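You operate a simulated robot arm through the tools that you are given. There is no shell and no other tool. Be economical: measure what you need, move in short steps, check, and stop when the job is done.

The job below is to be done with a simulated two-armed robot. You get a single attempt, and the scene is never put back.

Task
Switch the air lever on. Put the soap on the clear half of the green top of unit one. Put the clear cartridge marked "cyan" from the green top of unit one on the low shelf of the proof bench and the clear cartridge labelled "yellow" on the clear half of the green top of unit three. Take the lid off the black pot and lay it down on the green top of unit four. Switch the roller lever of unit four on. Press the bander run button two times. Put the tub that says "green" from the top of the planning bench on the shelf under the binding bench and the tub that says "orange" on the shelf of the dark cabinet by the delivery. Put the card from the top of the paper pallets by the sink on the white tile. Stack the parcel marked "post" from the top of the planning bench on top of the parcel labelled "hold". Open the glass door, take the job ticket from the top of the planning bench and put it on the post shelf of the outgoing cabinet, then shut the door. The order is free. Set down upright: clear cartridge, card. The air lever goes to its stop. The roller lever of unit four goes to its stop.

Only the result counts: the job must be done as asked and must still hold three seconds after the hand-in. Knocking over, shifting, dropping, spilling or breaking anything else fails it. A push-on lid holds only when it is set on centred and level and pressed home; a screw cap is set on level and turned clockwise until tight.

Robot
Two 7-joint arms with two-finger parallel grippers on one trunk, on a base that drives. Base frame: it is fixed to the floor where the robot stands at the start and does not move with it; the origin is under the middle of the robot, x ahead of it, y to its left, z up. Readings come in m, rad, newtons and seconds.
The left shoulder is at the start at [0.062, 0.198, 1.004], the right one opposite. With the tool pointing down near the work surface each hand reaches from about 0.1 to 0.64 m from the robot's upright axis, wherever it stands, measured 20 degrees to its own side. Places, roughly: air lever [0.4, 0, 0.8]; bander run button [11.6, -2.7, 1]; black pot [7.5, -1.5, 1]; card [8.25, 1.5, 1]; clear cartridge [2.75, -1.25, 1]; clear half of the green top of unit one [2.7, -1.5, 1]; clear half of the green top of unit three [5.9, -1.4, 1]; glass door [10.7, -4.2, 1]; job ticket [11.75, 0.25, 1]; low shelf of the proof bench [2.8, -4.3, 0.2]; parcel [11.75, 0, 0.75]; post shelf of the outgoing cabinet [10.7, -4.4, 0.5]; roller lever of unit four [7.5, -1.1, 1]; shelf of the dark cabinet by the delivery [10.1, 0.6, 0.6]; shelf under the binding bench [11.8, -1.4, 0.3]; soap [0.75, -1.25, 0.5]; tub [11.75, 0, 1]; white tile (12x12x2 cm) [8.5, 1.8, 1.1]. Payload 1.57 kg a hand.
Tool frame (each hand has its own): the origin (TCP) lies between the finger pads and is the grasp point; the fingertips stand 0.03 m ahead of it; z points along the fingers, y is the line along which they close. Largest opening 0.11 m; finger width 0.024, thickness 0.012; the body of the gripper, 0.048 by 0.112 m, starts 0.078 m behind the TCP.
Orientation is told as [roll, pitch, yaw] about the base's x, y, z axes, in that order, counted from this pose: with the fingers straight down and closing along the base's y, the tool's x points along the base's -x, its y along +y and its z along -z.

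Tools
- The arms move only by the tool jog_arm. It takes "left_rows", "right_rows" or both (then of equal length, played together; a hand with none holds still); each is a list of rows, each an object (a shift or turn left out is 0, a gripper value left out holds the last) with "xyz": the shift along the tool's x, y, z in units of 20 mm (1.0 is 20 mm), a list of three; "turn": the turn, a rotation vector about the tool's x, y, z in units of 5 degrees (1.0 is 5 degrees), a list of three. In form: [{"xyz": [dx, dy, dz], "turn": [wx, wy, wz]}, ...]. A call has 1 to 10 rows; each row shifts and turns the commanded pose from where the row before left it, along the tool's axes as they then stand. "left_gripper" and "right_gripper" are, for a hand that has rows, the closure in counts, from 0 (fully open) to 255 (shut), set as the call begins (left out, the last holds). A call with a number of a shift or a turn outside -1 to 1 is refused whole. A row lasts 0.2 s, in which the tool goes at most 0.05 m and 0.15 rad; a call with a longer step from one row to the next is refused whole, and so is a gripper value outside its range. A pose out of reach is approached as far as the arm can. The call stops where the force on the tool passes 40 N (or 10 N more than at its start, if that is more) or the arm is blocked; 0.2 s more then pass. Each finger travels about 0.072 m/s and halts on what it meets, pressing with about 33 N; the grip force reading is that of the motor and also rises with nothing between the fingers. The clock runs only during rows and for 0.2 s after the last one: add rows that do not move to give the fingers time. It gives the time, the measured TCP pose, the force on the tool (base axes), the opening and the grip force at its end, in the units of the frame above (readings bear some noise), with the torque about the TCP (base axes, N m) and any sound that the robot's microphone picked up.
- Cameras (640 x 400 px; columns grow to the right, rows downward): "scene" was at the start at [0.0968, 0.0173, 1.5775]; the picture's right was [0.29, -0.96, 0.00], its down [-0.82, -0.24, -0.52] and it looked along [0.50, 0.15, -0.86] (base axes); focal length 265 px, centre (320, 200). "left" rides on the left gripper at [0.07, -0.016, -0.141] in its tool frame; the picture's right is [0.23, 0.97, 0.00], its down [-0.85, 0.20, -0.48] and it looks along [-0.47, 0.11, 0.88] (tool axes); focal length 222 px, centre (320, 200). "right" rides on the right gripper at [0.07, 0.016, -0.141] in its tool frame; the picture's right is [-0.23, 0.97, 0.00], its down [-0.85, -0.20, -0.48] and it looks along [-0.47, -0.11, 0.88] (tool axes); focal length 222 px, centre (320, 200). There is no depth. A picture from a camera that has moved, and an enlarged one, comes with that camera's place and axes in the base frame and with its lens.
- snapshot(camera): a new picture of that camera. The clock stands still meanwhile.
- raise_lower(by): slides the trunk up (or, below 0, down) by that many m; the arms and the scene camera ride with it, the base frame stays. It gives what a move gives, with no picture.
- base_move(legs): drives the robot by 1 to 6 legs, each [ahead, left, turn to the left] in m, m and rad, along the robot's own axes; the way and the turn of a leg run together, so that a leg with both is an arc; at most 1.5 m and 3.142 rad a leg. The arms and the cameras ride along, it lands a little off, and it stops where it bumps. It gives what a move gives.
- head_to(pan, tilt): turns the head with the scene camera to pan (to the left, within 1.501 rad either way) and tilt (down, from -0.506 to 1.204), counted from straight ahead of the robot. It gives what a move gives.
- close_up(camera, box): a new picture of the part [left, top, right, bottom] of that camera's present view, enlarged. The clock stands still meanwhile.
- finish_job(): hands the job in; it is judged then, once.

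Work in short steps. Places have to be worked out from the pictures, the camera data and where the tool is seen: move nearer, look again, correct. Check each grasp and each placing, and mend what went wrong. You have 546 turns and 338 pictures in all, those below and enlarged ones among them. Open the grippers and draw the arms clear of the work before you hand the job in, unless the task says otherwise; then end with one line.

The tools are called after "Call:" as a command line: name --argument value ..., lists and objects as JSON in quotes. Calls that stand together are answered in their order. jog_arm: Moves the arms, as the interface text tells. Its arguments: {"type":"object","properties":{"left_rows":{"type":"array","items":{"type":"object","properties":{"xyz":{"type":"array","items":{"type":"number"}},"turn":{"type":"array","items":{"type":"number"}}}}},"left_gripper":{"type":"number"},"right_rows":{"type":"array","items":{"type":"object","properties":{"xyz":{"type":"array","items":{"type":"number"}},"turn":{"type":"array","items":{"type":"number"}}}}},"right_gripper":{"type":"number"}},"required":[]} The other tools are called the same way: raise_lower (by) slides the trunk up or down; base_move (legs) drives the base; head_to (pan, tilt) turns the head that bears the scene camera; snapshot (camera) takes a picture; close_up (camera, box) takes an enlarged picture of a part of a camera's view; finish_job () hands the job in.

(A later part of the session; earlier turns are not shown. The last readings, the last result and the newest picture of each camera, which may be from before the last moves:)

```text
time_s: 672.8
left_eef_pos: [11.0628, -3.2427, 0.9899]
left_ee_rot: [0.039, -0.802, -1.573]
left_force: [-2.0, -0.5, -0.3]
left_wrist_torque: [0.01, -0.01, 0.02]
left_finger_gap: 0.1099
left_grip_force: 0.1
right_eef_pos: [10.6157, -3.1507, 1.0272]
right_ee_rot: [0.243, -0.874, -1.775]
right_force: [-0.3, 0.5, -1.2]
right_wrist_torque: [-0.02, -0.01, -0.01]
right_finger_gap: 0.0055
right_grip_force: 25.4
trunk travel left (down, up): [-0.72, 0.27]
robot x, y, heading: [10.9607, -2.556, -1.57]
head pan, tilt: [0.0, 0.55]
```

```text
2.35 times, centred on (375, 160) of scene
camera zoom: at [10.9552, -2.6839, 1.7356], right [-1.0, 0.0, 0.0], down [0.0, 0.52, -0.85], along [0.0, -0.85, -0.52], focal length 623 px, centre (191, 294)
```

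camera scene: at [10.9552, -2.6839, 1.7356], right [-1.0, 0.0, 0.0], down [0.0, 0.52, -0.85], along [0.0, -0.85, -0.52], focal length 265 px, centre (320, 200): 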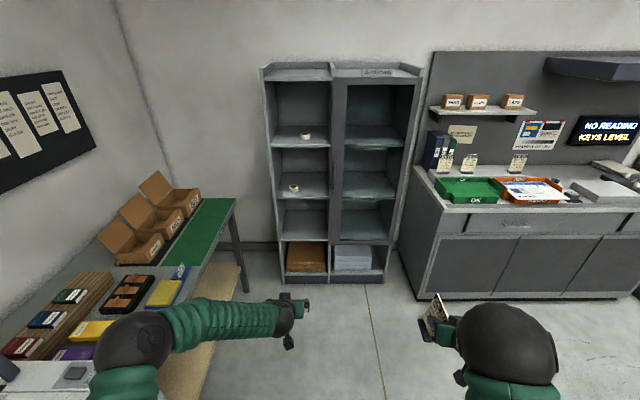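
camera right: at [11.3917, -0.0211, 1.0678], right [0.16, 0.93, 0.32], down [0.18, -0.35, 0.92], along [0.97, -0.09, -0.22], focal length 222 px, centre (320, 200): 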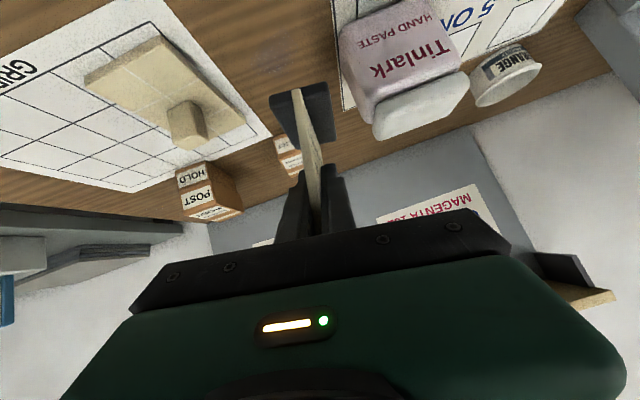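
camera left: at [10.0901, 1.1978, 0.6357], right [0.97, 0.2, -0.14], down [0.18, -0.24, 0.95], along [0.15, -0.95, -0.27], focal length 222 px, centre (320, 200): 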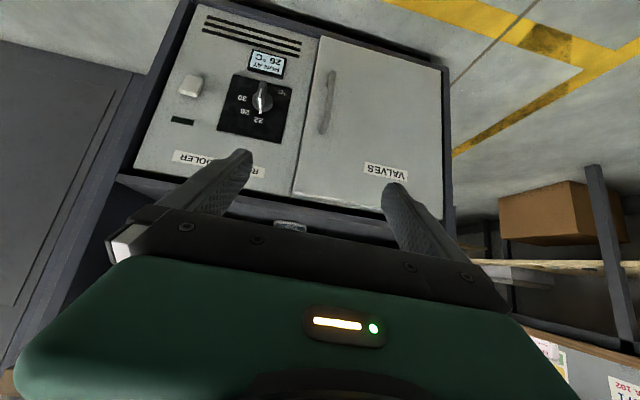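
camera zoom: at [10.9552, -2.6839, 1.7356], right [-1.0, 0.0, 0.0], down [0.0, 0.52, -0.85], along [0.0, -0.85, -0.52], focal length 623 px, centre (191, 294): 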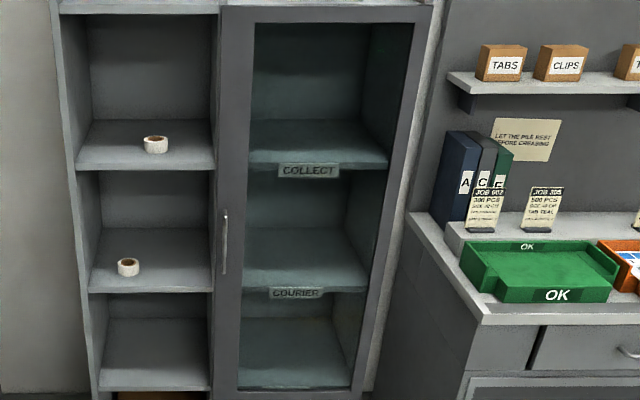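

The door spans x≈10.45 (hinge) to 10.876, z 0.44–1.55, front y≈-4.2; the handle is at about (10.867,-4.17,0.99). The lowest shelf behind the door (z≈0.47) should be POST. I raise the right hand out of the way and approach with the left.

Call:
jog_arm --right_rows '[{"xyz": [-0.757, 0.153, -0.635]}, {"xyz": [-0.757, 0.153, -0.635]}, {"xyz": [-0.757, 0.153, -0.635]}, {"xyz": [-0.757, 0.153, -0.635]}, {"xyz": [-0.757, 0.153, -0.635]}, {"xyz": [-0.757, 0.153, -0.635]}, {"xyz": [-0.757, 0.153, -0.635]}]' --left_rows '[{}, {}, {}, {}, {}, {}, {}]' --left_gripper 110

Call:
base_move --legs '[[0.7, -0.19, 0]]'

Call:
snapshot --camera "left"

Call:
snapshot --camera "scene"

```text
time_s: 674.4
left_eef_pos: [11.0632, -3.2409, 0.9925]
left_ee_rot: [0.04, -0.804, -1.576]
left_force: [-0.6, -0.4, 0.7]
left_wrist_torque: [-0.03, 0.01, 0.03]
left_finger_gap: 0.0627
left_grip_force: 0.0
right_eef_pos: [10.6181, -3.1449, 1.1676]
right_ee_rot: [0.244, -0.876, -1.776]
right_force: [0.0, -0.1, -0.7]
right_wrist_torque: [0.01, 0.01, -0.02]
right_finger_gap: 0.0053
right_grip_force: 26.3
trunk travel left (down, up): [-0.72, 0.27]
robot x, y, heading: [10.9583, -2.5565, -1.57]
head pan, tilt: [0.0, 0.55]
```

```text
time_s: 678.2
left_eef_pos: [10.8668, -3.9276, 0.9925]
left_ee_rot: [0.038, -0.806, -1.58]
left_force: [0.0, -0.3, 0.0]
left_wrist_torque: [0.02, 0.0, 0.04]
left_finger_gap: 0.0628
left_grip_force: 0.1
right_eef_pos: [10.4226, -3.8287, 1.1684]
right_ee_rot: [0.243, -0.875, -1.78]
right_force: [0.1, 0.8, -1.5]
right_wrist_torque: [0.02, 0.02, -0.02]
right_finger_gap: 0.0059
right_grip_force: 25.5
trunk travel left (down, up): [-0.72, 0.27]
robot x, y, heading: [10.7684, -3.244, -1.576]
head pan, tilt: [0.0, 0.55]
```

```text
136 pictures are left
camera left: at [10.848, -3.7767, 1.0377], right [0.97, 0.18, -0.14], down [0.18, -0.24, 0.95], along [0.13, -0.95, -0.27], focal length 222 px, centre (320, 200)
```

left: 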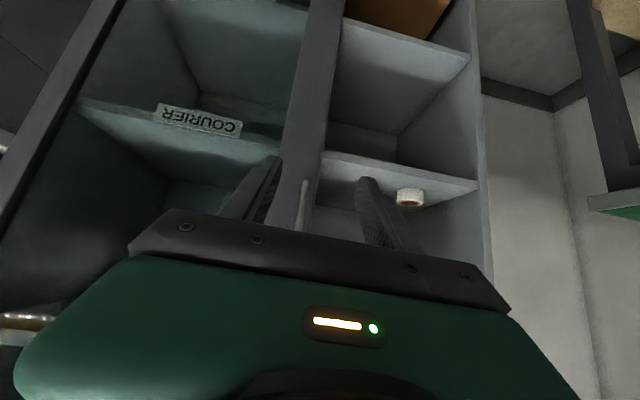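

```text
135 pictures are left
camera scene: at [10.7634, -3.3682, 1.7357], right [-1.0, 0.01, 0.0], down [0.0, 0.52, -0.85], along [-0.01, -0.85, -0.52], focal length 265 px, centre (320, 200)
```

scene: 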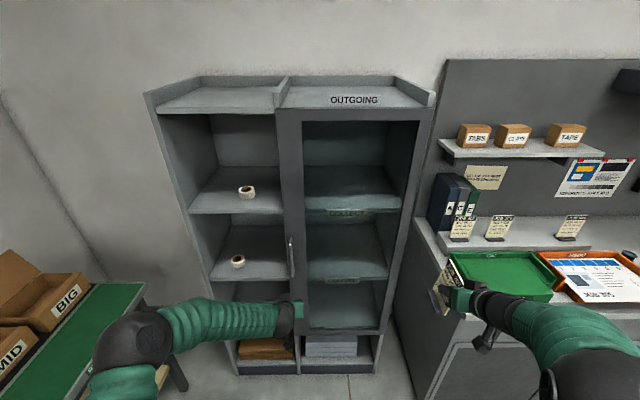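

The handle bar spans z 0.85–1.08 at x≈10.872. I drive forward 0.19 m and check.

Call:
base_move --legs '[[0.19, 0.006, 0]]'

Call:
jog_arm --left_rows '[{}, {}]'

Call:
snapshot --camera "left"

```text
time_s: 679.8
left_eef_pos: [10.8707, -4.1172, 0.9917]
left_ee_rot: [0.042, -0.806, -1.58]
left_force: [0.6, -0.7, -0.2]
left_wrist_torque: [0.0, 0.02, 0.02]
left_finger_gap: 0.0626
left_grip_force: 0.1
right_eef_pos: [10.4246, -4.0175, 1.1675]
right_ee_rot: [0.245, -0.874, -1.78]
right_force: [-0.1, 0.0, 0.0]
right_wrist_torque: [0.03, 0.04, 0.0]
right_finger_gap: 0.0056
right_grip_force: 25.9
trunk travel left (down, up): [-0.72, 0.27]
robot x, y, heading: [10.7679, -3.4281, -1.58]
head pan, tilt: [0.0, 0.55]
```

```text
time_s: 680.4
left_eef_pos: [10.872, -4.1163, 0.9937]
left_ee_rot: [0.041, -0.808, -1.577]
left_force: [-0.6, 0.2, -0.6]
left_wrist_torque: [-0.03, 0.01, 0.01]
left_finger_gap: 0.0625
left_grip_force: 0.1
right_eef_pos: [10.4257, -4.0173, 1.1699]
right_ee_rot: [0.244, -0.876, -1.782]
right_force: [-0.4, 0.7, -0.2]
right_wrist_torque: [-0.04, 0.02, -0.02]
right_finger_gap: 0.0058
right_grip_force: 25.8
trunk travel left (down, up): [-0.72, 0.27]
robot x, y, heading: [10.7709, -3.4341, -1.573]
head pan, tilt: [0.0, 0.55]
```

```text
134 pictures are left
camera left: at [10.8516, -3.9658, 1.039], right [0.97, 0.18, -0.14], down [0.18, -0.24, 0.95], along [0.14, -0.95, -0.27], focal length 222 px, centre (320, 200)
```

left: 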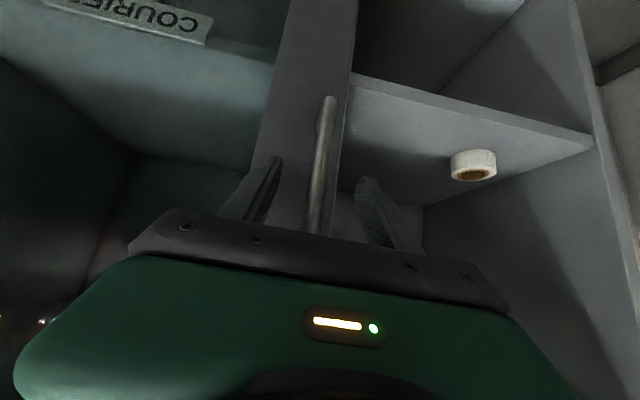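

The bar runs between the fingers. I advance 3.5 cm and close on it.

Call:
jog_arm --left_rows '[{"xyz": [-0.6, 0, 0.63]}, {"xyz": [-0.6, 0, 0.63]}, {}]'

Call:
jog_arm --left_rows '[{}, {}, {}, {}]' --left_gripper 255

Call:
snapshot --camera "left"

```text
time_s: 680.9
left_eef_pos: [10.867, -4.1199, 0.9896]
left_ee_rot: [0.029, -0.786, -1.587]
left_force: [6.6, 55.4, 26.6]
left_wrist_torque: [0.66, 0.78, -1.81]
left_finger_gap: 0.0586
left_grip_force: 0.0
right_eef_pos: [10.4275, -4.0115, 1.1727]
right_ee_rot: [0.246, -0.882, -1.785]
right_force: [0.5, -1.1, -1.5]
right_wrist_torque: [0.02, -0.04, 0.03]
right_finger_gap: 0.0055
right_grip_force: 25.9
trunk travel left (down, up): [-0.72, 0.27]
robot x, y, heading: [10.7688, -3.431, -1.582]
head pan, tilt: [0.0, 0.55]
stopped in row 2 (left hand): the force on the tool passed its limit at 53 N (the readings are from after the stop); the commanded pose is now the measured one
```

```text
time_s: 681.9
left_eef_pos: [10.8691, -4.1194, 0.9891]
left_ee_rot: [0.037, -0.792, -1.584]
left_force: [-2.0, 39.1, 1.1]
left_wrist_torque: [0.78, 1.59, -0.47]
left_finger_gap: 0.0126
left_grip_force: 29.4
right_eef_pos: [10.4263, -4.0099, 1.1728]
right_ee_rot: [0.25, -0.884, -1.785]
right_force: [-0.1, 0.0, 0.8]
right_wrist_torque: [-0.01, 0.0, 0.06]
right_finger_gap: 0.0058
right_grip_force: 25.2
trunk travel left (down, up): [-0.72, 0.27]
robot x, y, heading: [10.7697, -3.4344, -1.583]
head pan, tilt: [0.0, 0.55]
```

```text
133 pictures are left
camera left: at [10.8498, -3.97, 1.0372], right [0.98, 0.17, -0.14], down [0.18, -0.26, 0.95], along [0.13, -0.95, -0.28], focal length 222 px, centre (320, 200)
```

left: 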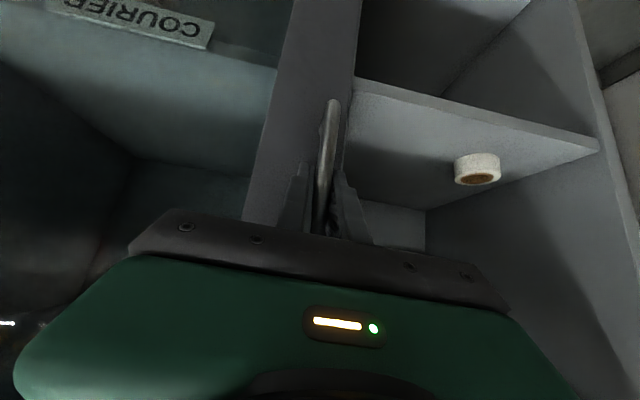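

The bar is gripped (12.6 mm). I ease the pressure on the door and pull the right hand farther back, so that it clears the counter during the swing.

Call:
jog_arm --left_rows '[{"xyz": [0.2, 0, -0.22]}, {}, {}, {}, {}, {}, {}, {}]' --right_rows '[{"xyz": [0.643, 0, -0.766]}, {"xyz": [0.643, 0, -0.766]}, {"xyz": [0.643, 0, -0.766]}, {"xyz": [0.643, 0, -0.766]}, {"xyz": [0.643, 0, -0.766]}, {"xyz": [-0.757, 0.153, -0.635]}, {"xyz": [-0.757, 0.153, -0.635]}, {"xyz": [-0.757, 0.153, -0.635]}]'

Call:
base_move --legs '[[-0.05, -0.11, 0.15]]'

Call:
snapshot --camera "left"

```text
time_s: 683.7
left_eef_pos: [10.8683, -4.1199, 0.9902]
left_ee_rot: [0.039, -0.793, -1.585]
left_force: [-2.3, 6.4, 7.7]
left_wrist_torque: [-0.26, 0.85, -0.11]
left_finger_gap: 0.0125
left_grip_force: 29.3
right_eef_pos: [10.4287, -3.9136, 1.2283]
right_ee_rot: [0.248, -0.879, -1.788]
right_force: [0.0, -0.5, -1.2]
right_wrist_torque: [0.03, 0.0, 0.03]
right_finger_gap: 0.0059
right_grip_force: 26.2
trunk travel left (down, up): [-0.72, 0.27]
robot x, y, heading: [10.7665, -3.4297, -1.582]
head pan, tilt: [0.0, 0.55]
```

```text
time_s: 684.9
left_eef_pos: [10.8575, -4.0536, 0.9886]
left_ee_rot: [0.035, -0.791, -1.432]
left_force: [-4.6, -1.1, 13.1]
left_wrist_torque: [0.49, 1.12, -0.06]
left_finger_gap: 0.0126
left_grip_force: 29.4
right_eef_pos: [10.3931, -3.9163, 1.2271]
right_ee_rot: [0.244, -0.879, -1.631]
right_force: [-0.8, -0.1, -0.7]
right_wrist_torque: [0.0, 0.02, 0.01]
right_finger_gap: 0.0054
right_grip_force: 25.6
trunk travel left (down, up): [-0.72, 0.27]
robot x, y, heading: [10.6567, -3.3882, -1.43]
head pan, tilt: [0.0, 0.55]
```

```text
132 pictures are left
camera left: at [10.8168, -3.9083, 1.0365], right [0.94, 0.31, -0.14], down [0.22, -0.23, 0.95], along [0.27, -0.92, -0.28], focal length 222 px, centre (320, 200)
```

left: 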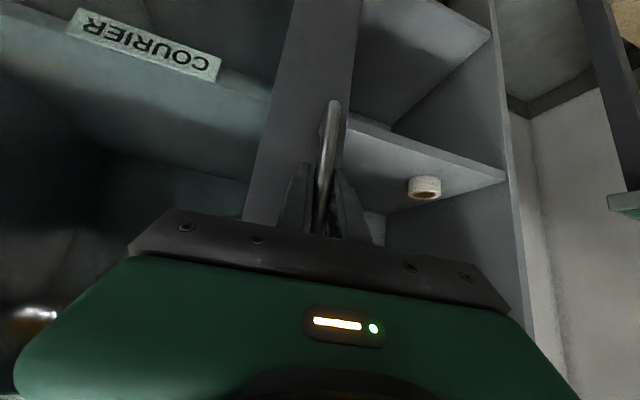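

The door follows with little force; the hinge works out to about (10.43,-4.16). I continue the arc by 0.3 rad.

Call:
base_move --legs '[[-0.1, -0.22, 0.3]]'

Call:
snapshot --camera "scene"

```text
time_s: 686.7
left_eef_pos: [10.8066, -3.9318, 0.988]
left_ee_rot: [0.031, -0.791, -1.133]
left_force: [-9.2, -4.5, 3.1]
left_wrist_torque: [-0.07, 1.15, 0.02]
left_finger_gap: 0.0124
left_grip_force: 29.1
right_eef_pos: [10.3247, -3.9362, 1.2277]
right_ee_rot: [0.244, -0.879, -1.331]
right_force: [-1.2, -0.1, -0.4]
right_wrist_torque: [-0.01, -0.03, 0.0]
right_finger_gap: 0.0055
right_grip_force: 25.7
trunk travel left (down, up): [-0.72, 0.27]
robot x, y, heading: [10.4194, -3.3556, -1.13]
head pan, tilt: [0.0, 0.55]
```

```text
131 pictures are left
camera scene: at [10.4725, -3.4701, 1.7358], right [-0.9, -0.43, 0.0], down [-0.23, 0.47, -0.85], along [0.37, -0.77, -0.52], focal length 265 px, centre (320, 200)
```

scene: 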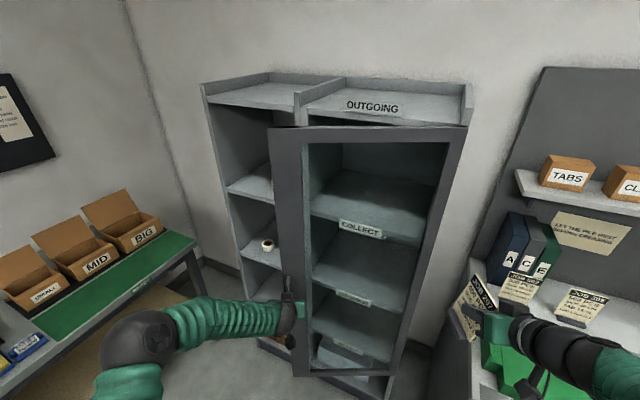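

The door swings well. I raise the right hand more above the counter items and continue the arc.

Call:
jog_arm --right_rows '[{"xyz": [-0.757, 0.153, -0.635]}, {"xyz": [-0.757, 0.153, -0.635]}, {"xyz": [-0.757, 0.153, -0.635]}, {"xyz": [-0.757, 0.153, -0.635]}, {"xyz": [-0.757, 0.153, -0.635]}]'

Call:
base_move --legs '[[-0.1, -0.22, 0.3]]'

Call:
snapshot --camera "scene"

```text
time_s: 687.9
left_eef_pos: [10.8064, -3.931, 0.9886]
left_ee_rot: [0.031, -0.79, -1.131]
left_force: [1.6, 0.6, -5.1]
left_wrist_torque: [-0.43, 0.99, -0.11]
left_finger_gap: 0.0126
left_grip_force: 29.7
right_eef_pos: [10.3229, -3.934, 1.3288]
right_ee_rot: [0.242, -0.878, -1.332]
right_force: [0.1, -1.3, -1.1]
right_wrist_torque: [-0.03, 0.05, 0.0]
right_finger_gap: 0.0057
right_grip_force: 25.9
trunk travel left (down, up): [-0.72, 0.27]
robot x, y, heading: [10.4192, -3.3594, -1.127]
head pan, tilt: [0.0, 0.55]
```

```text
time_s: 689.7
left_eef_pos: [10.723, -3.8304, 0.9887]
left_ee_rot: [0.027, -0.791, -0.834]
left_force: [-10.5, -12.5, -7.3]
left_wrist_torque: [-0.46, 0.85, 0.04]
left_finger_gap: 0.0125
left_grip_force: 29.6
right_eef_pos: [10.265, -3.9758, 1.3271]
right_ee_rot: [0.246, -0.877, -1.032]
right_force: [0.2, -0.5, -2.6]
right_wrist_torque: [-0.02, 0.01, 0.01]
right_finger_gap: 0.0056
right_grip_force: 25.5
trunk travel left (down, up): [-0.72, 0.27]
robot x, y, heading: [10.1863, -3.3902, -0.827]
head pan, tilt: [0.0, 0.55]
```

```text
130 pictures are left
camera scene: at [10.2674, -3.4904, 1.7355], right [-0.73, -0.68, 0.0], down [-0.36, 0.39, -0.85], along [0.58, -0.62, -0.53], focal length 265 px, centre (320, 200)
```

scene: 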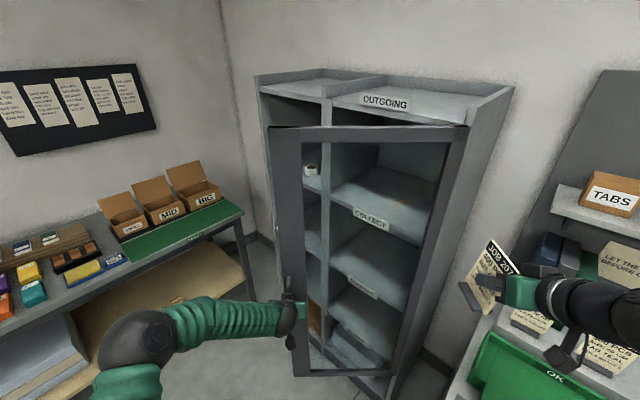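

The door is about 43° open. One more arc leg, then I finish the swing by moving the hand.

Call:
base_move --legs '[[-0.095, -0.2, 0.28]]'

Call:
snapshot --camera "scene"

```text
time_s: 691.4
left_eef_pos: [10.6219, -3.7631, 0.9885]
left_ee_rot: [0.021, -0.788, -0.558]
left_force: [-11.1, -22.5, -16.1]
left_wrist_torque: [-0.64, 0.45, 0.11]
left_finger_gap: 0.0122
left_grip_force: 29.9
right_eef_pos: [10.2236, -4.0258, 1.3276]
right_ee_rot: [0.245, -0.877, -0.753]
right_force: [0.2, -0.4, -0.2]
right_wrist_torque: [0.0, -0.01, 0.0]
right_finger_gap: 0.0055
right_grip_force: 25.7
trunk travel left (down, up): [-0.72, 0.27]
robot x, y, heading: [9.986, -3.4846, -0.548]
head pan, tilt: [0.0, 0.55]
```

```text
129 pictures are left
camera scene: at [10.0959, -3.5605, 1.7351], right [-0.52, -0.85, 0.0], down [-0.45, 0.28, -0.85], along [0.73, -0.44, -0.53], focal length 265 px, centre (320, 200)
```

scene: 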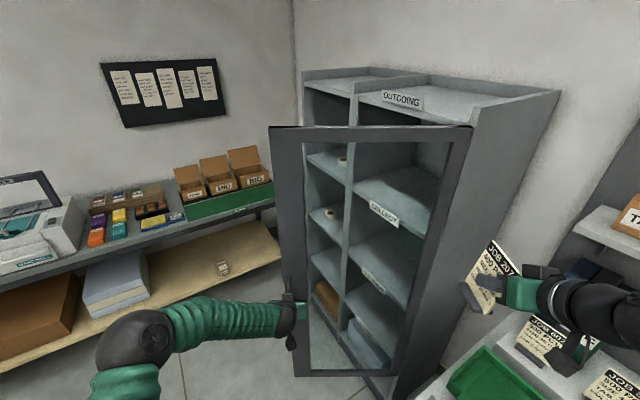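

The handle is at 64°. I pull it further with base translation in two short steps, letting the round bar turn in the grip.

Call:
base_move --legs '[[-0.133, -0.034, 0]]'

Call:
base_move --legs '[[-0.1, -0.07, 0]]'

Call:
snapshot --camera "scene"

```text
time_s: 692.7
left_eef_pos: [10.4889, -3.7236, 0.9929]
left_ee_rot: [0.014, -0.797, -0.561]
left_force: [-1.0, -8.8, -7.4]
left_wrist_torque: [-1.24, -0.19, 0.14]
left_finger_gap: 0.012
left_grip_force: 29.3
right_eef_pos: [10.089, -3.9818, 1.3291]
right_ee_rot: [0.243, -0.882, -0.754]
right_force: [0.2, 0.7, -0.9]
right_wrist_torque: [0.02, 0.0, 0.02]
right_finger_gap: 0.0057
right_grip_force: 26.2
trunk travel left (down, up): [-0.72, 0.27]
robot x, y, heading: [9.8549, -3.4476, -0.548]
head pan, tilt: [0.0, 0.55]
```

```text
time_s: 693.9
left_eef_pos: [10.371, -3.7253, 0.9956]
left_ee_rot: [0.003, -0.802, -0.554]
left_force: [-0.2, 12.1, -8.5]
left_wrist_torque: [-1.21, -0.15, 0.05]
left_finger_gap: 0.012
left_grip_force: 29.2
right_eef_pos: [9.971, -3.9772, 1.3329]
right_ee_rot: [0.228, -0.883, -0.746]
right_force: [0.9, -0.4, -0.4]
right_wrist_torque: [-0.01, 0.02, -0.04]
right_finger_gap: 0.0055
right_grip_force: 26.2
trunk travel left (down, up): [-0.72, 0.27]
robot x, y, heading: [9.7346, -3.453, -0.549]
head pan, tilt: [0.0, 0.55]
```

```text
128 pictures are left
camera scene: at [9.8539, -3.5068, 1.7354], right [-0.52, -0.85, 0.01], down [-0.45, 0.27, -0.85], along [0.72, -0.45, -0.53], focal length 265 px, centre (320, 200)
```

scene: 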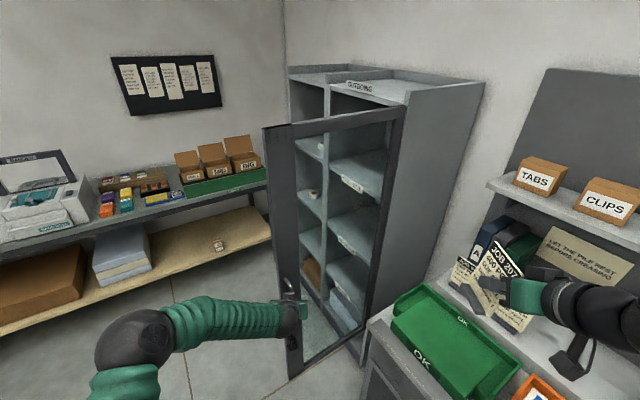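

The door is at about 98°. A little more, then I release the handle and back away.

Call:
base_move --legs '[[-0.045, -0.04, 0]]'

Call:
jog_arm --left_rows '[{}, {}, {}]' --left_gripper 110

Call:
jog_arm --left_rows '[{"xyz": [0.6, 0, -0.63]}, {"xyz": [0.7, 0, -0.72]}, {"xyz": [0.7, 0, -0.72]}, {"xyz": [0.7, 0, -0.72]}]'

Call:
snapshot --camera "scene"

Call:
snapshot --camera "left"

```text
time_s: 695.0
left_eef_pos: [10.3084, -3.7369, 0.9972]
left_ee_rot: [0.02, -0.807, -0.554]
left_force: [0.4, -3.0, -9.9]
left_wrist_torque: [-1.21, -0.1, 0.12]
left_finger_gap: 0.0121
left_grip_force: 29.4
right_eef_pos: [9.9016, -3.9953, 1.3317]
right_ee_rot: [0.245, -0.885, -0.756]
right_force: [0.5, 0.4, -0.8]
right_wrist_torque: [0.01, 0.0, -0.03]
right_finger_gap: 0.0058
right_grip_force: 25.5
trunk travel left (down, up): [-0.72, 0.27]
robot x, y, heading: [9.6763, -3.4625, -0.549]
head pan, tilt: [0.0, 0.55]
stopped in leg 1: the force on the tool passed its limit at 48 N (the readings are from after the stop); the commanded pose is now the measured one
```

```text
time_s: 695.8
left_eef_pos: [10.3084, -3.736, 0.9996]
left_ee_rot: [0.024, -0.811, -0.557]
left_force: [-0.4, 0.5, -1.0]
left_wrist_torque: [0.0, -0.02, -0.02]
left_finger_gap: 0.0626
left_grip_force: 0.2
right_eef_pos: [9.8978, -3.9938, 1.333]
right_ee_rot: [0.248, -0.885, -0.76]
right_force: [-0.2, 0.5, -1.4]
right_wrist_torque: [0.0, -0.01, 0.03]
right_finger_gap: 0.0056
right_grip_force: 25.7
trunk travel left (down, up): [-0.72, 0.27]
robot x, y, heading: [9.6773, -3.4631, -0.556]
head pan, tilt: [0.0, 0.55]
```

```text
time_s: 696.8
left_eef_pos: [10.2421, -3.6964, 0.9994]
left_ee_rot: [0.028, -0.812, -0.558]
left_force: [-0.5, -0.3, 0.0]
left_wrist_torque: [0.01, 0.01, 0.01]
left_finger_gap: 0.0626
left_grip_force: 0.1
right_eef_pos: [9.898, -3.996, 1.3317]
right_ee_rot: [0.25, -0.886, -0.76]
right_force: [0.3, 0.1, -0.5]
right_wrist_torque: [-0.01, 0.0, 0.02]
right_finger_gap: 0.0056
right_grip_force: 25.4
trunk travel left (down, up): [-0.72, 0.27]
robot x, y, heading: [9.6781, -3.4625, -0.55]
head pan, tilt: [0.0, 0.55]
```

```text
127 pictures are left
camera scene: at [9.7802, -3.5309, 1.7357], right [-0.53, -0.85, 0.0], down [-0.45, 0.28, -0.85], along [0.73, -0.45, -0.52], focal length 265 px, centre (320, 200)
```

scene: 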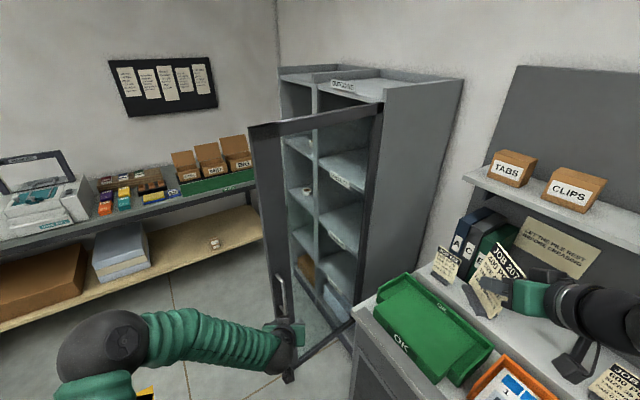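

```text
126 pictures are left
camera left: at [10.1046, -3.6345, 1.0453], right [0.37, 0.92, -0.15], down [0.3, 0.03, 0.95], along [0.88, -0.39, -0.26], focal length 222 px, centre (320, 200)
```

left: 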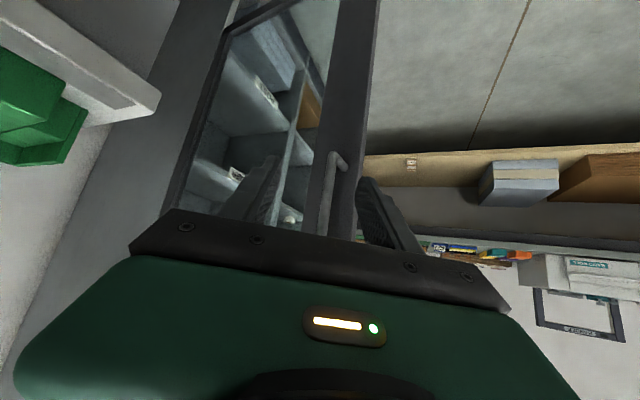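

The door is open to its stop (about 106°). I back off and go around it to stand in front of the opening.

Call:
base_move --legs '[[-0.13, 0, 0], [-0.0, 0.62, 0], [0, 0, -1.02], [0, 1.1, 0]]'

Call:
raise_lower --by -0.35

Call:
snapshot --camera "scene"

```text
time_s: 709.1
left_eef_pos: [11.0961, -3.4739, 1.0]
left_ee_rot: [0.029, -0.812, -1.578]
left_force: [0.2, 0.3, -0.9]
left_wrist_torque: [0.03, -0.02, -0.01]
left_finger_gap: 0.0626
left_grip_force: 0.0
right_eef_pos: [10.6609, -3.3374, 1.3305]
right_ee_rot: [0.251, -0.888, -1.78]
right_force: [-0.5, -0.2, -0.7]
right_wrist_torque: [-0.02, 0.04, 0.01]
right_finger_gap: 0.0058
right_grip_force: 25.8
trunk travel left (down, up): [-0.72, 0.27]
robot x, y, heading: [11.0007, -2.8725, -1.566]
head pan, tilt: [0.0, 0.55]
```

```text
time_s: 712.5
left_eef_pos: [11.0977, -3.4723, 0.6497]
left_ee_rot: [0.027, -0.812, -1.575]
left_force: [-0.2, -0.2, -0.3]
left_wrist_torque: [0.02, 0.0, -0.02]
left_finger_gap: 0.0627
left_grip_force: 0.0
right_eef_pos: [10.6628, -3.3363, 0.9812]
right_ee_rot: [0.25, -0.886, -1.779]
right_force: [-0.4, 0.4, -1.7]
right_wrist_torque: [0.01, -0.04, 0.01]
right_finger_gap: 0.006
right_grip_force: 25.4
trunk travel left (down, up): [-0.37, 0.62]
robot x, y, heading: [11.0019, -2.8708, -1.568]
head pan, tilt: [0.0, 0.55]
```

```text
125 pictures are left
camera scene: at [10.9984, -2.9957, 1.3857], right [-1.0, 0.0, 0.0], down [0.0, 0.52, -0.85], along [0.0, -0.85, -0.52], focal length 265 px, centre (320, 200)
```

scene: 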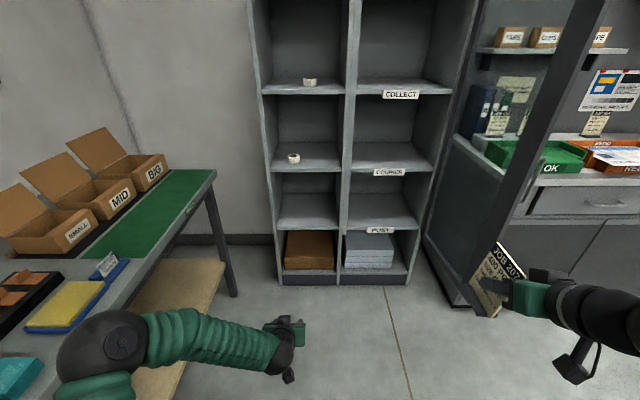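

The POST shelf is at z≈0.48 (label visible), with an opening up to ≈0.81 and x≈10.45–10.83. I fold the left hand to tool-down close in, and bring the right hand down and forward.

Call:
jog_arm --left_rows '[{"turn": [0, 1, 0]}, {"turn": [0, 1, 0]}, {"turn": [0, 1, 0]}, {"turn": [0, 1, 0]}, {"turn": [0, 1, 0]}, {"xyz": [0.5, 0, 0], "turn": [0, 1, 0]}, {"xyz": [1, 0, 0], "turn": [0, 1, 0]}, {"xyz": [1, 0, 0], "turn": [0, 1, 0]}, {"xyz": [1, 0, 0], "turn": [0, 1, 0]}, {"xyz": [1, 0, 0]}]' --right_rows '[{"xyz": [-0.643, 0, 0.766]}, {"xyz": [-0.643, 0, 0.766]}, {"xyz": [-0.643, 0, 0.766]}, {"xyz": [-0.643, 0, 0.766]}, {"xyz": [-0.643, 0, 0.766]}, {"xyz": [-0.643, 0, 0.766]}, {"xyz": [0.757, -0.153, 0.635]}, {"xyz": [0.757, -0.153, 0.635]}, {"xyz": [0.757, -0.153, 0.635]}, {"xyz": [0.757, -0.153, 0.635]}]'

Call:
jog_arm --left_rows '[{"xyz": [1, 0, 0]}, {"xyz": [1, 0, 0]}, {"xyz": [1, 0, 0]}, {"xyz": [1, 0, 0]}]' --right_rows '[{"xyz": [0.757, -0.153, 0.635]}, {"xyz": [0.757, -0.153, 0.635]}, {"xyz": [0.757, -0.153, 0.635]}, {}]'

Call:
raise_lower --by -0.22

Call:
snapshot --camera "right"

Call:
snapshot --camera "scene"

```text
time_s: 714.7
left_eef_pos: [11.0949, -3.3839, 0.6336]
left_ee_rot: [0.019, -0.026, -1.557]
left_force: [-0.1, -0.6, 0.0]
left_wrist_torque: [-0.02, 0.01, 0.0]
left_finger_gap: 0.0625
left_grip_force: 0.1
right_eef_pos: [10.6593, -3.4575, 0.9052]
right_ee_rot: [0.25, -0.889, -1.78]
right_force: [-0.5, -0.1, -1.7]
right_wrist_torque: [0.05, -0.01, 0.02]
right_finger_gap: 0.0056
right_grip_force: 25.6
trunk travel left (down, up): [-0.37, 0.62]
robot x, y, heading: [10.9998, -2.8718, -1.573]
head pan, tilt: [0.0, 0.55]
```

```text
time_s: 715.7
left_eef_pos: [11.0943, -3.3025, 0.6308]
left_ee_rot: [0.018, -0.029, -1.557]
left_force: [-0.6, -0.3, -0.3]
left_wrist_torque: [0.01, 0.02, -0.01]
left_finger_gap: 0.0624
left_grip_force: 0.0
right_eef_pos: [10.6589, -3.4591, 0.8448]
right_ee_rot: [0.249, -0.888, -1.778]
right_force: [0.3, -0.8, -0.5]
right_wrist_torque: [-0.02, 0.02, 0.0]
right_finger_gap: 0.0057
right_grip_force: 26.1
trunk travel left (down, up): [-0.37, 0.62]
robot x, y, heading: [11.0019, -2.8706, -1.572]
head pan, tilt: [0.0, 0.55]
```

```text
time_s: 718.0
left_eef_pos: [11.0953, -3.3041, 0.4107]
left_ee_rot: [0.021, -0.025, -1.558]
left_force: [-0.2, 0.9, 0.4]
left_wrist_torque: [-0.01, -0.01, -0.02]
left_finger_gap: 0.0629
left_grip_force: 0.0
right_eef_pos: [10.6584, -3.4605, 0.626]
right_ee_rot: [0.251, -0.889, -1.779]
right_force: [0.0, 0.0, -0.7]
right_wrist_torque: [0.02, -0.02, -0.02]
right_finger_gap: 0.0056
right_grip_force: 25.5
trunk travel left (down, up): [-0.15, 0.84]
robot x, y, heading: [11.0, -2.8699, -1.574]
head pan, tilt: [0.0, 0.55]
```

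```text
124 pictures are left
camera right: at [10.6723, -3.305, 0.6602], right [0.93, -0.15, 0.33], down [-0.35, -0.15, 0.92], along [-0.09, -0.98, -0.19], focal length 222 px, centre (320, 200)
```

right: 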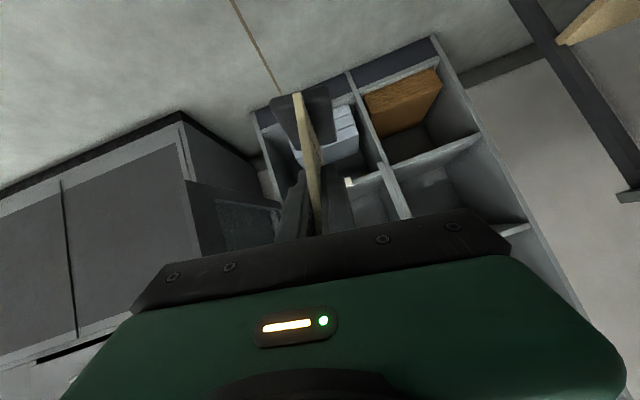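

```text
123 pictures are left
camera scene: at [10.998, -2.9957, 1.1657], right [-1.0, 0.0, 0.0], down [0.0, 0.52, -0.85], along [0.0, -0.85, -0.52], focal length 265 px, centre (320, 200)
```

scene: 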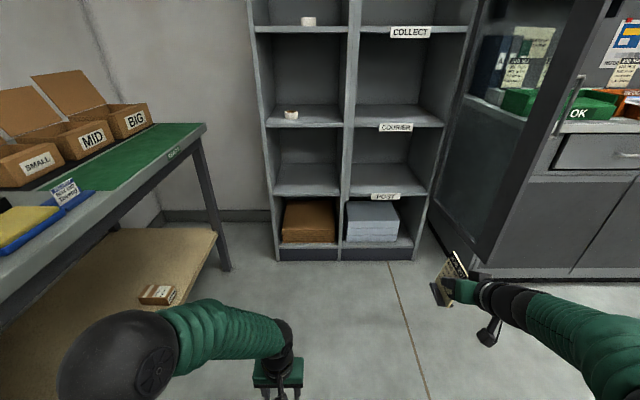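

Aligned with the POST bay centre (x≈10.657). I pull the left hand in further and drive forward.

Call:
jog_arm --left_rows '[{"xyz": [1, 0, 0]}, {"xyz": [1, 0, 0]}, {"xyz": [1, 0, 0]}, {"xyz": [1, 0, 0]}, {"xyz": [1, 0, 0]}]'

Call:
base_move --legs '[[0.58, 0, 0]]'

Call:
snapshot --camera "right"

Call:
snapshot --camera "scene"

```text
time_s: 719.2
left_eef_pos: [11.0953, -3.2036, 0.4092]
left_ee_rot: [0.019, -0.026, -1.556]
left_force: [-0.5, -0.3, 0.7]
left_wrist_torque: [0.0, 0.01, -0.01]
left_finger_gap: 0.0626
left_grip_force: 0.1
right_eef_pos: [10.6587, -3.459, 0.6244]
right_ee_rot: [0.249, -0.888, -1.78]
right_force: [0.1, -0.4, -1.4]
right_wrist_torque: [0.0, 0.0, -0.01]
right_finger_gap: 0.0056
right_grip_force: 25.0
trunk travel left (down, up): [-0.15, 0.84]
robot x, y, heading: [11.0042, -2.872, -1.574]
head pan, tilt: [0.0, 0.55]
```

```text
time_s: 722.5
left_eef_pos: [11.0966, -3.7869, 0.4087]
left_ee_rot: [0.02, -0.027, -1.555]
left_force: [0.5, -0.5, 0.4]
left_wrist_torque: [-0.03, -0.02, -0.02]
left_finger_gap: 0.0626
left_grip_force: 0.0
right_eef_pos: [10.6612, -4.0444, 0.6245]
right_ee_rot: [0.249, -0.889, -1.775]
right_force: [-0.8, 0.5, -1.5]
right_wrist_torque: [0.02, 0.01, -0.01]
right_finger_gap: 0.0059
right_grip_force: 26.0
trunk travel left (down, up): [-0.15, 0.84]
robot x, y, heading: [11.0013, -3.4527, -1.561]
head pan, tilt: [0.0, 0.55]
```

```text
122 pictures are left
camera right: at [10.6738, -3.8893, 0.6599], right [0.93, -0.15, 0.33], down [-0.35, -0.15, 0.92], along [-0.09, -0.98, -0.19], focal length 222 px, centre (320, 200)
```

right: 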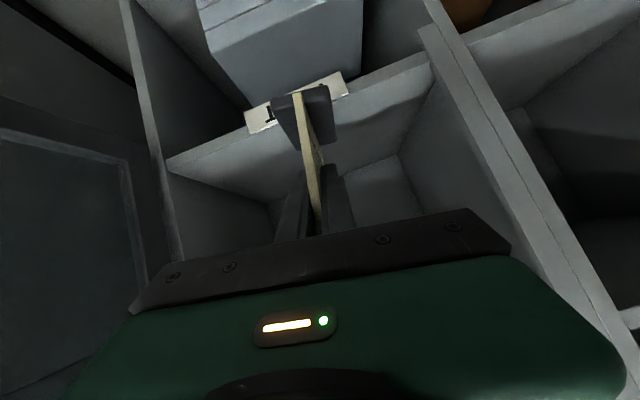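

```text
121 pictures are left
camera scene: at [10.9987, -3.5792, 1.1656], right [-1.0, 0.0, 0.0], down [0.0, 0.52, -0.85], along [0.0, -0.85, -0.52], focal length 265 px, centre (320, 200)
```

scene: 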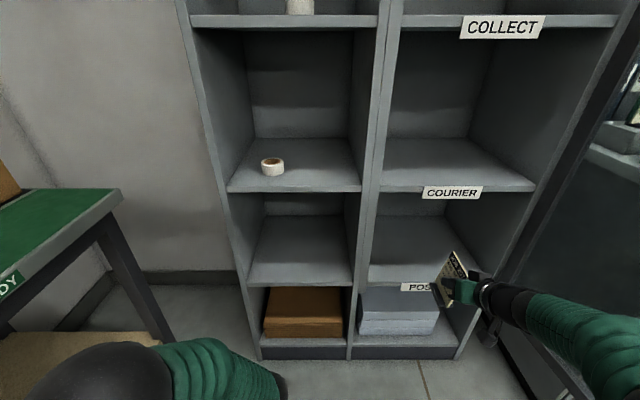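

Shelf top z≈0.488 and ticket foot z≈0.555. I move forward 0.2 m into the bay.

Call:
base_move --legs '[[0.2, 0, 0]]'

Call:
snapshot --camera "right"

Call:
snapshot --camera "scene"

```text
time_s: 724.1
left_eef_pos: [11.0967, -3.9866, 0.4074]
left_ee_rot: [0.02, -0.026, -1.554]
left_force: [-0.2, -0.4, -0.1]
left_wrist_torque: [0.03, -0.02, 0.03]
left_finger_gap: 0.0626
left_grip_force: 0.0
right_eef_pos: [10.6624, -4.2415, 0.6248]
right_ee_rot: [0.251, -0.887, -1.776]
right_force: [0.5, 0.3, -1.0]
right_wrist_torque: [0.05, 0.0, 0.0]
right_finger_gap: 0.0057
right_grip_force: 25.9
trunk travel left (down, up): [-0.15, 0.84]
robot x, y, heading: [10.9991, -3.6518, -1.57]
head pan, tilt: [0.0, 0.55]
```

```text
120 pictures are left
camera right: at [10.6745, -4.0875, 0.6601], right [0.93, -0.15, 0.33], down [-0.35, -0.15, 0.92], along [-0.09, -0.98, -0.19], focal length 222 px, centre (320, 200)
```

right: 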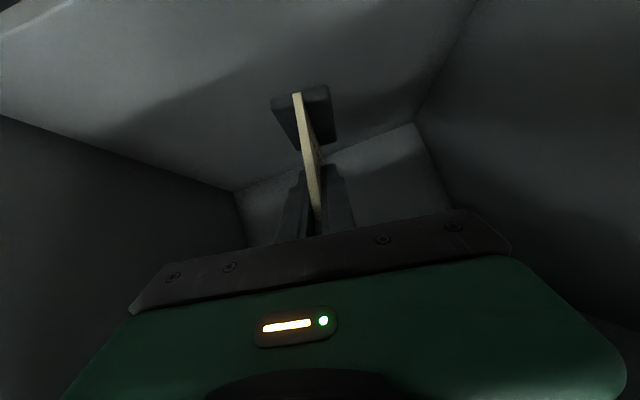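

```text
119 pictures are left
camera scene: at [10.9993, -3.7779, 1.1656], right [-1.0, 0.0, 0.0], down [0.0, 0.52, -0.85], along [0.0, -0.85, -0.52], focal length 265 px, centre (320, 200)
```

scene: 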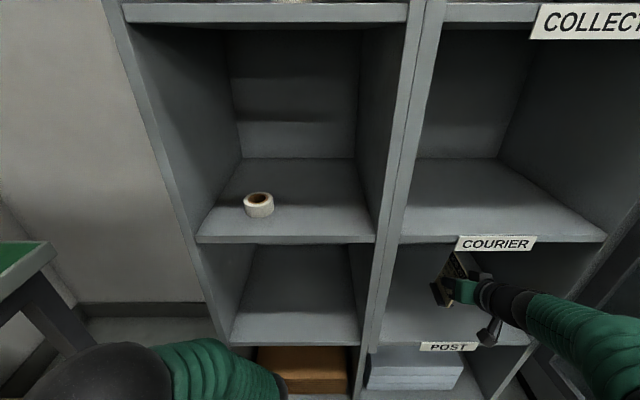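

Inside the POST bay. I lower the ticket to the shelf.

Call:
jog_arm --right_rows '[{"xyz": [-0.643, 0, 0.766]}, {"xyz": [0.757, -0.153, 0.635]}, {"xyz": [0.757, -0.153, 0.635]}, {"xyz": [0.38, -0.076, 0.32]}]'

Call:
jog_arm --right_rows '[{"xyz": [0.15, -0.03, 0.127]}, {"xyz": [0.15, -0.03, 0.127]}]'

Call:
jog_arm --right_rows '[{"xyz": [0.15, -0.03, 0.127]}, {"xyz": [0.15, -0.03, 0.127]}]'

```text
time_s: 725.1
left_eef_pos: [11.0958, -3.9831, 0.4101]
left_ee_rot: [0.018, -0.028, -1.555]
left_force: [0.2, -0.7, -0.1]
left_wrist_torque: [0.02, -0.01, -0.02]
left_finger_gap: 0.0626
left_grip_force: 0.1
right_eef_pos: [10.6625, -4.2641, 0.5755]
right_ee_rot: [0.251, -0.888, -1.776]
right_force: [-0.1, 0.6, -0.8]
right_wrist_torque: [-0.02, 0.0, 0.01]
right_finger_gap: 0.0056
right_grip_force: 25.8
trunk travel left (down, up): [-0.15, 0.84]
robot x, y, heading: [10.9998, -3.6522, -1.568]
head pan, tilt: [0.0, 0.55]
```

```text
time_s: 725.7
left_eef_pos: [11.0955, -3.985, 0.4087]
left_ee_rot: [0.019, -0.028, -1.556]
left_force: [0.1, 0.1, 0.3]
left_wrist_torque: [-0.03, 0.02, -0.02]
left_finger_gap: 0.0625
left_grip_force: 0.1
right_eef_pos: [10.6622, -4.2639, 0.5693]
right_ee_rot: [0.249, -0.887, -1.775]
right_force: [0.7, -0.1, -1.2]
right_wrist_torque: [0.0, -0.03, -0.05]
right_finger_gap: 0.0056
right_grip_force: 25.0
trunk travel left (down, up): [-0.15, 0.84]
robot x, y, heading: [11.0008, -3.6553, -1.569]
head pan, tilt: [0.0, 0.55]
```

```text
time_s: 726.3
left_eef_pos: [11.0971, -3.9843, 0.4092]
left_ee_rot: [0.018, -0.027, -1.555]
left_force: [0.0, -1.2, 0.8]
left_wrist_torque: [0.0, 0.01, -0.02]
left_finger_gap: 0.0626
left_grip_force: 0.0
right_eef_pos: [10.6626, -4.2648, 0.5604]
right_ee_rot: [0.251, -0.889, -1.776]
right_force: [0.7, -0.1, -0.6]
right_wrist_torque: [0.03, 0.02, -0.02]
right_finger_gap: 0.0056
right_grip_force: 24.5
trunk travel left (down, up): [-0.15, 0.84]
robot x, y, heading: [11.0014, -3.655, -1.566]
head pan, tilt: [0.0, 0.55]
```

Call:
jog_arm --right_rows '[{"xyz": [0.15, -0.03, 0.127]}, {"xyz": [0.15, -0.03, 0.127]}]'

Call:
jog_arm --right_rows '[{"xyz": [0.1, -0.02, 0.085]}, {"xyz": [0.1, -0.02, 0.085]}]'

Call:
snapshot --camera "right"

```text
time_s: 726.9
left_eef_pos: [11.0962, -3.9842, 0.4094]
left_ee_rot: [0.02, -0.029, -1.555]
left_force: [0.6, -0.1, 0.3]
left_wrist_torque: [0.02, 0.04, -0.02]
left_finger_gap: 0.0626
left_grip_force: 0.0
right_eef_pos: [10.6625, -4.2632, 0.5537]
right_ee_rot: [0.251, -0.888, -1.777]
right_force: [0.2, 0.6, -0.8]
right_wrist_torque: [0.0, 0.0, 0.0]
right_finger_gap: 0.0056
right_grip_force: 25.6
trunk travel left (down, up): [-0.15, 0.84]
robot x, y, heading: [11.0043, -3.656, -1.571]
head pan, tilt: [0.0, 0.55]
```

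```text
time_s: 727.5
left_eef_pos: [11.0972, -3.9839, 0.4098]
left_ee_rot: [0.018, -0.031, -1.555]
left_force: [-0.1, -0.2, 0.7]
left_wrist_torque: [0.01, 0.01, -0.01]
left_finger_gap: 0.063
left_grip_force: 0.1
right_eef_pos: [10.6622, -4.263, 0.5511]
right_ee_rot: [0.249, -0.894, -1.777]
right_force: [-0.9, 0.2, 13.1]
right_wrist_torque: [0.35, 0.25, 0.02]
right_finger_gap: 0.0059
right_grip_force: 25.7
trunk travel left (down, up): [-0.15, 0.84]
robot x, y, heading: [10.9969, -3.6529, -1.569]
head pan, tilt: [0.0, 0.55]
```

```text
118 pictures are left
camera right: at [10.6751, -4.1086, 0.585], right [0.93, -0.15, 0.33], down [-0.35, -0.14, 0.93], along [-0.09, -0.98, -0.19], focal length 222 px, centre (320, 200)
```

right: 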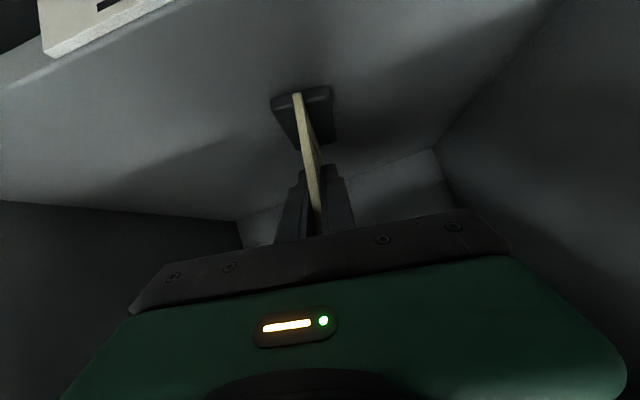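

It has touched at 13 N. I open the right gripper and look.

Call:
jog_arm --right_rows '[{}, {}, {}]' --right_gripper 140

Call:
snapshot --camera "right"

```text
time_s: 728.3
left_eef_pos: [11.0954, -3.9856, 0.409]
left_ee_rot: [0.019, -0.028, -1.554]
left_force: [-0.6, -0.6, 0.5]
left_wrist_torque: [0.0, 0.0, 0.0]
left_finger_gap: 0.0625
left_grip_force: 0.0
right_eef_pos: [10.6617, -4.2632, 0.5477]
right_ee_rot: [0.251, -0.888, -1.777]
right_force: [0.0, -0.3, 0.2]
right_wrist_torque: [0.04, -0.04, 0.01]
right_finger_gap: 0.0496
right_grip_force: 0.0
trunk travel left (down, up): [-0.15, 0.84]
robot x, y, heading: [10.9992, -3.6517, -1.567]
head pan, tilt: [0.0, 0.55]
```

```text
117 pictures are left
camera right: at [10.6749, -4.1087, 0.5825], right [0.93, -0.15, 0.33], down [-0.35, -0.15, 0.92], along [-0.09, -0.98, -0.19], focal length 222 px, centre (320, 200)
```

right: 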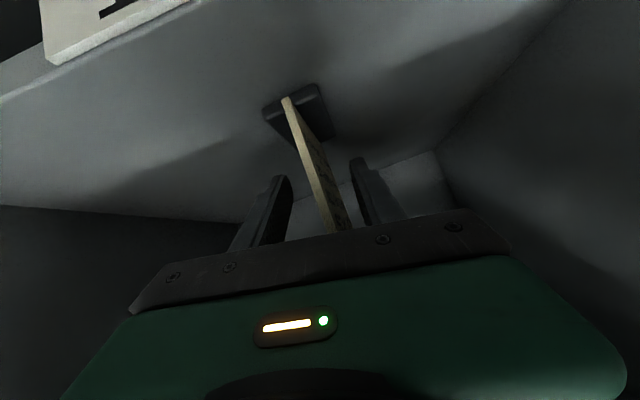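

The ticket stands on the POST shelf. I open wider for clearance and back straight out.

Call:
jog_arm --right_rows '[{}, {}]' --right_gripper 30

Call:
base_move --legs '[[-0.6, 0, 0]]'

Call:
snapshot --camera "scene"

Call:
snapshot --camera "right"

```text
time_s: 728.9
left_eef_pos: [11.0963, -3.9854, 0.4084]
left_ee_rot: [0.018, -0.03, -1.556]
left_force: [-1.0, -0.5, 0.6]
left_wrist_torque: [-0.02, 0.02, 0.0]
left_finger_gap: 0.0624
left_grip_force: 0.1
right_eef_pos: [10.6623, -4.2629, 0.5468]
right_ee_rot: [0.249, -0.886, -1.777]
right_force: [-1.0, 0.1, 1.0]
right_wrist_torque: [-0.01, -0.03, -0.02]
right_finger_gap: 0.097
right_grip_force: 0.1
trunk travel left (down, up): [-0.15, 0.84]
robot x, y, heading: [11.001, -3.6543, -1.57]
head pan, tilt: [0.0, 0.55]
```

```text
time_s: 732.3
left_eef_pos: [11.0955, -3.3891, 0.4088]
left_ee_rot: [0.019, -0.027, -1.548]
left_force: [-0.3, -0.4, 0.3]
left_wrist_torque: [-0.01, 0.03, -0.02]
left_finger_gap: 0.063
left_grip_force: 0.1
right_eef_pos: [10.6623, -3.6704, 0.5472]
right_ee_rot: [0.248, -0.888, -1.769]
right_force: [0.3, 0.5, -0.3]
right_wrist_torque: [0.03, 0.01, 0.0]
right_finger_gap: 0.0972
right_grip_force: 0.0
trunk travel left (down, up): [-0.15, 0.84]
robot x, y, heading: [10.9977, -3.0516, -1.562]
head pan, tilt: [0.0, 0.55]
```

```text
116 pictures are left
camera scene: at [10.9966, -3.1813, 1.1657], right [-1.0, -0.01, 0.0], down [0.0, 0.52, -0.85], along [0.01, -0.85, -0.52], focal length 265 px, centre (320, 200)
```

scene: 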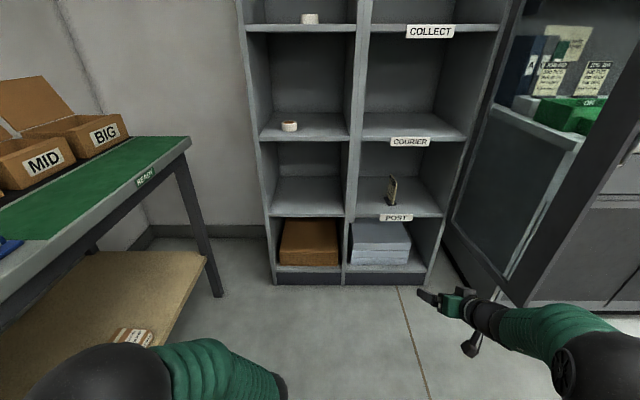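

```text
115 pictures are left
camera right: at [10.6745, -3.5151, 0.5827], right [0.93, -0.14, 0.33], down [-0.35, -0.15, 0.93], along [-0.08, -0.98, -0.19], focal length 222 px, centre (320, 200)
```

right: 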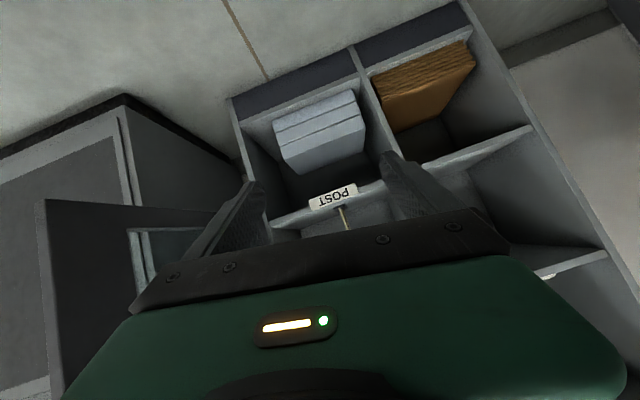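

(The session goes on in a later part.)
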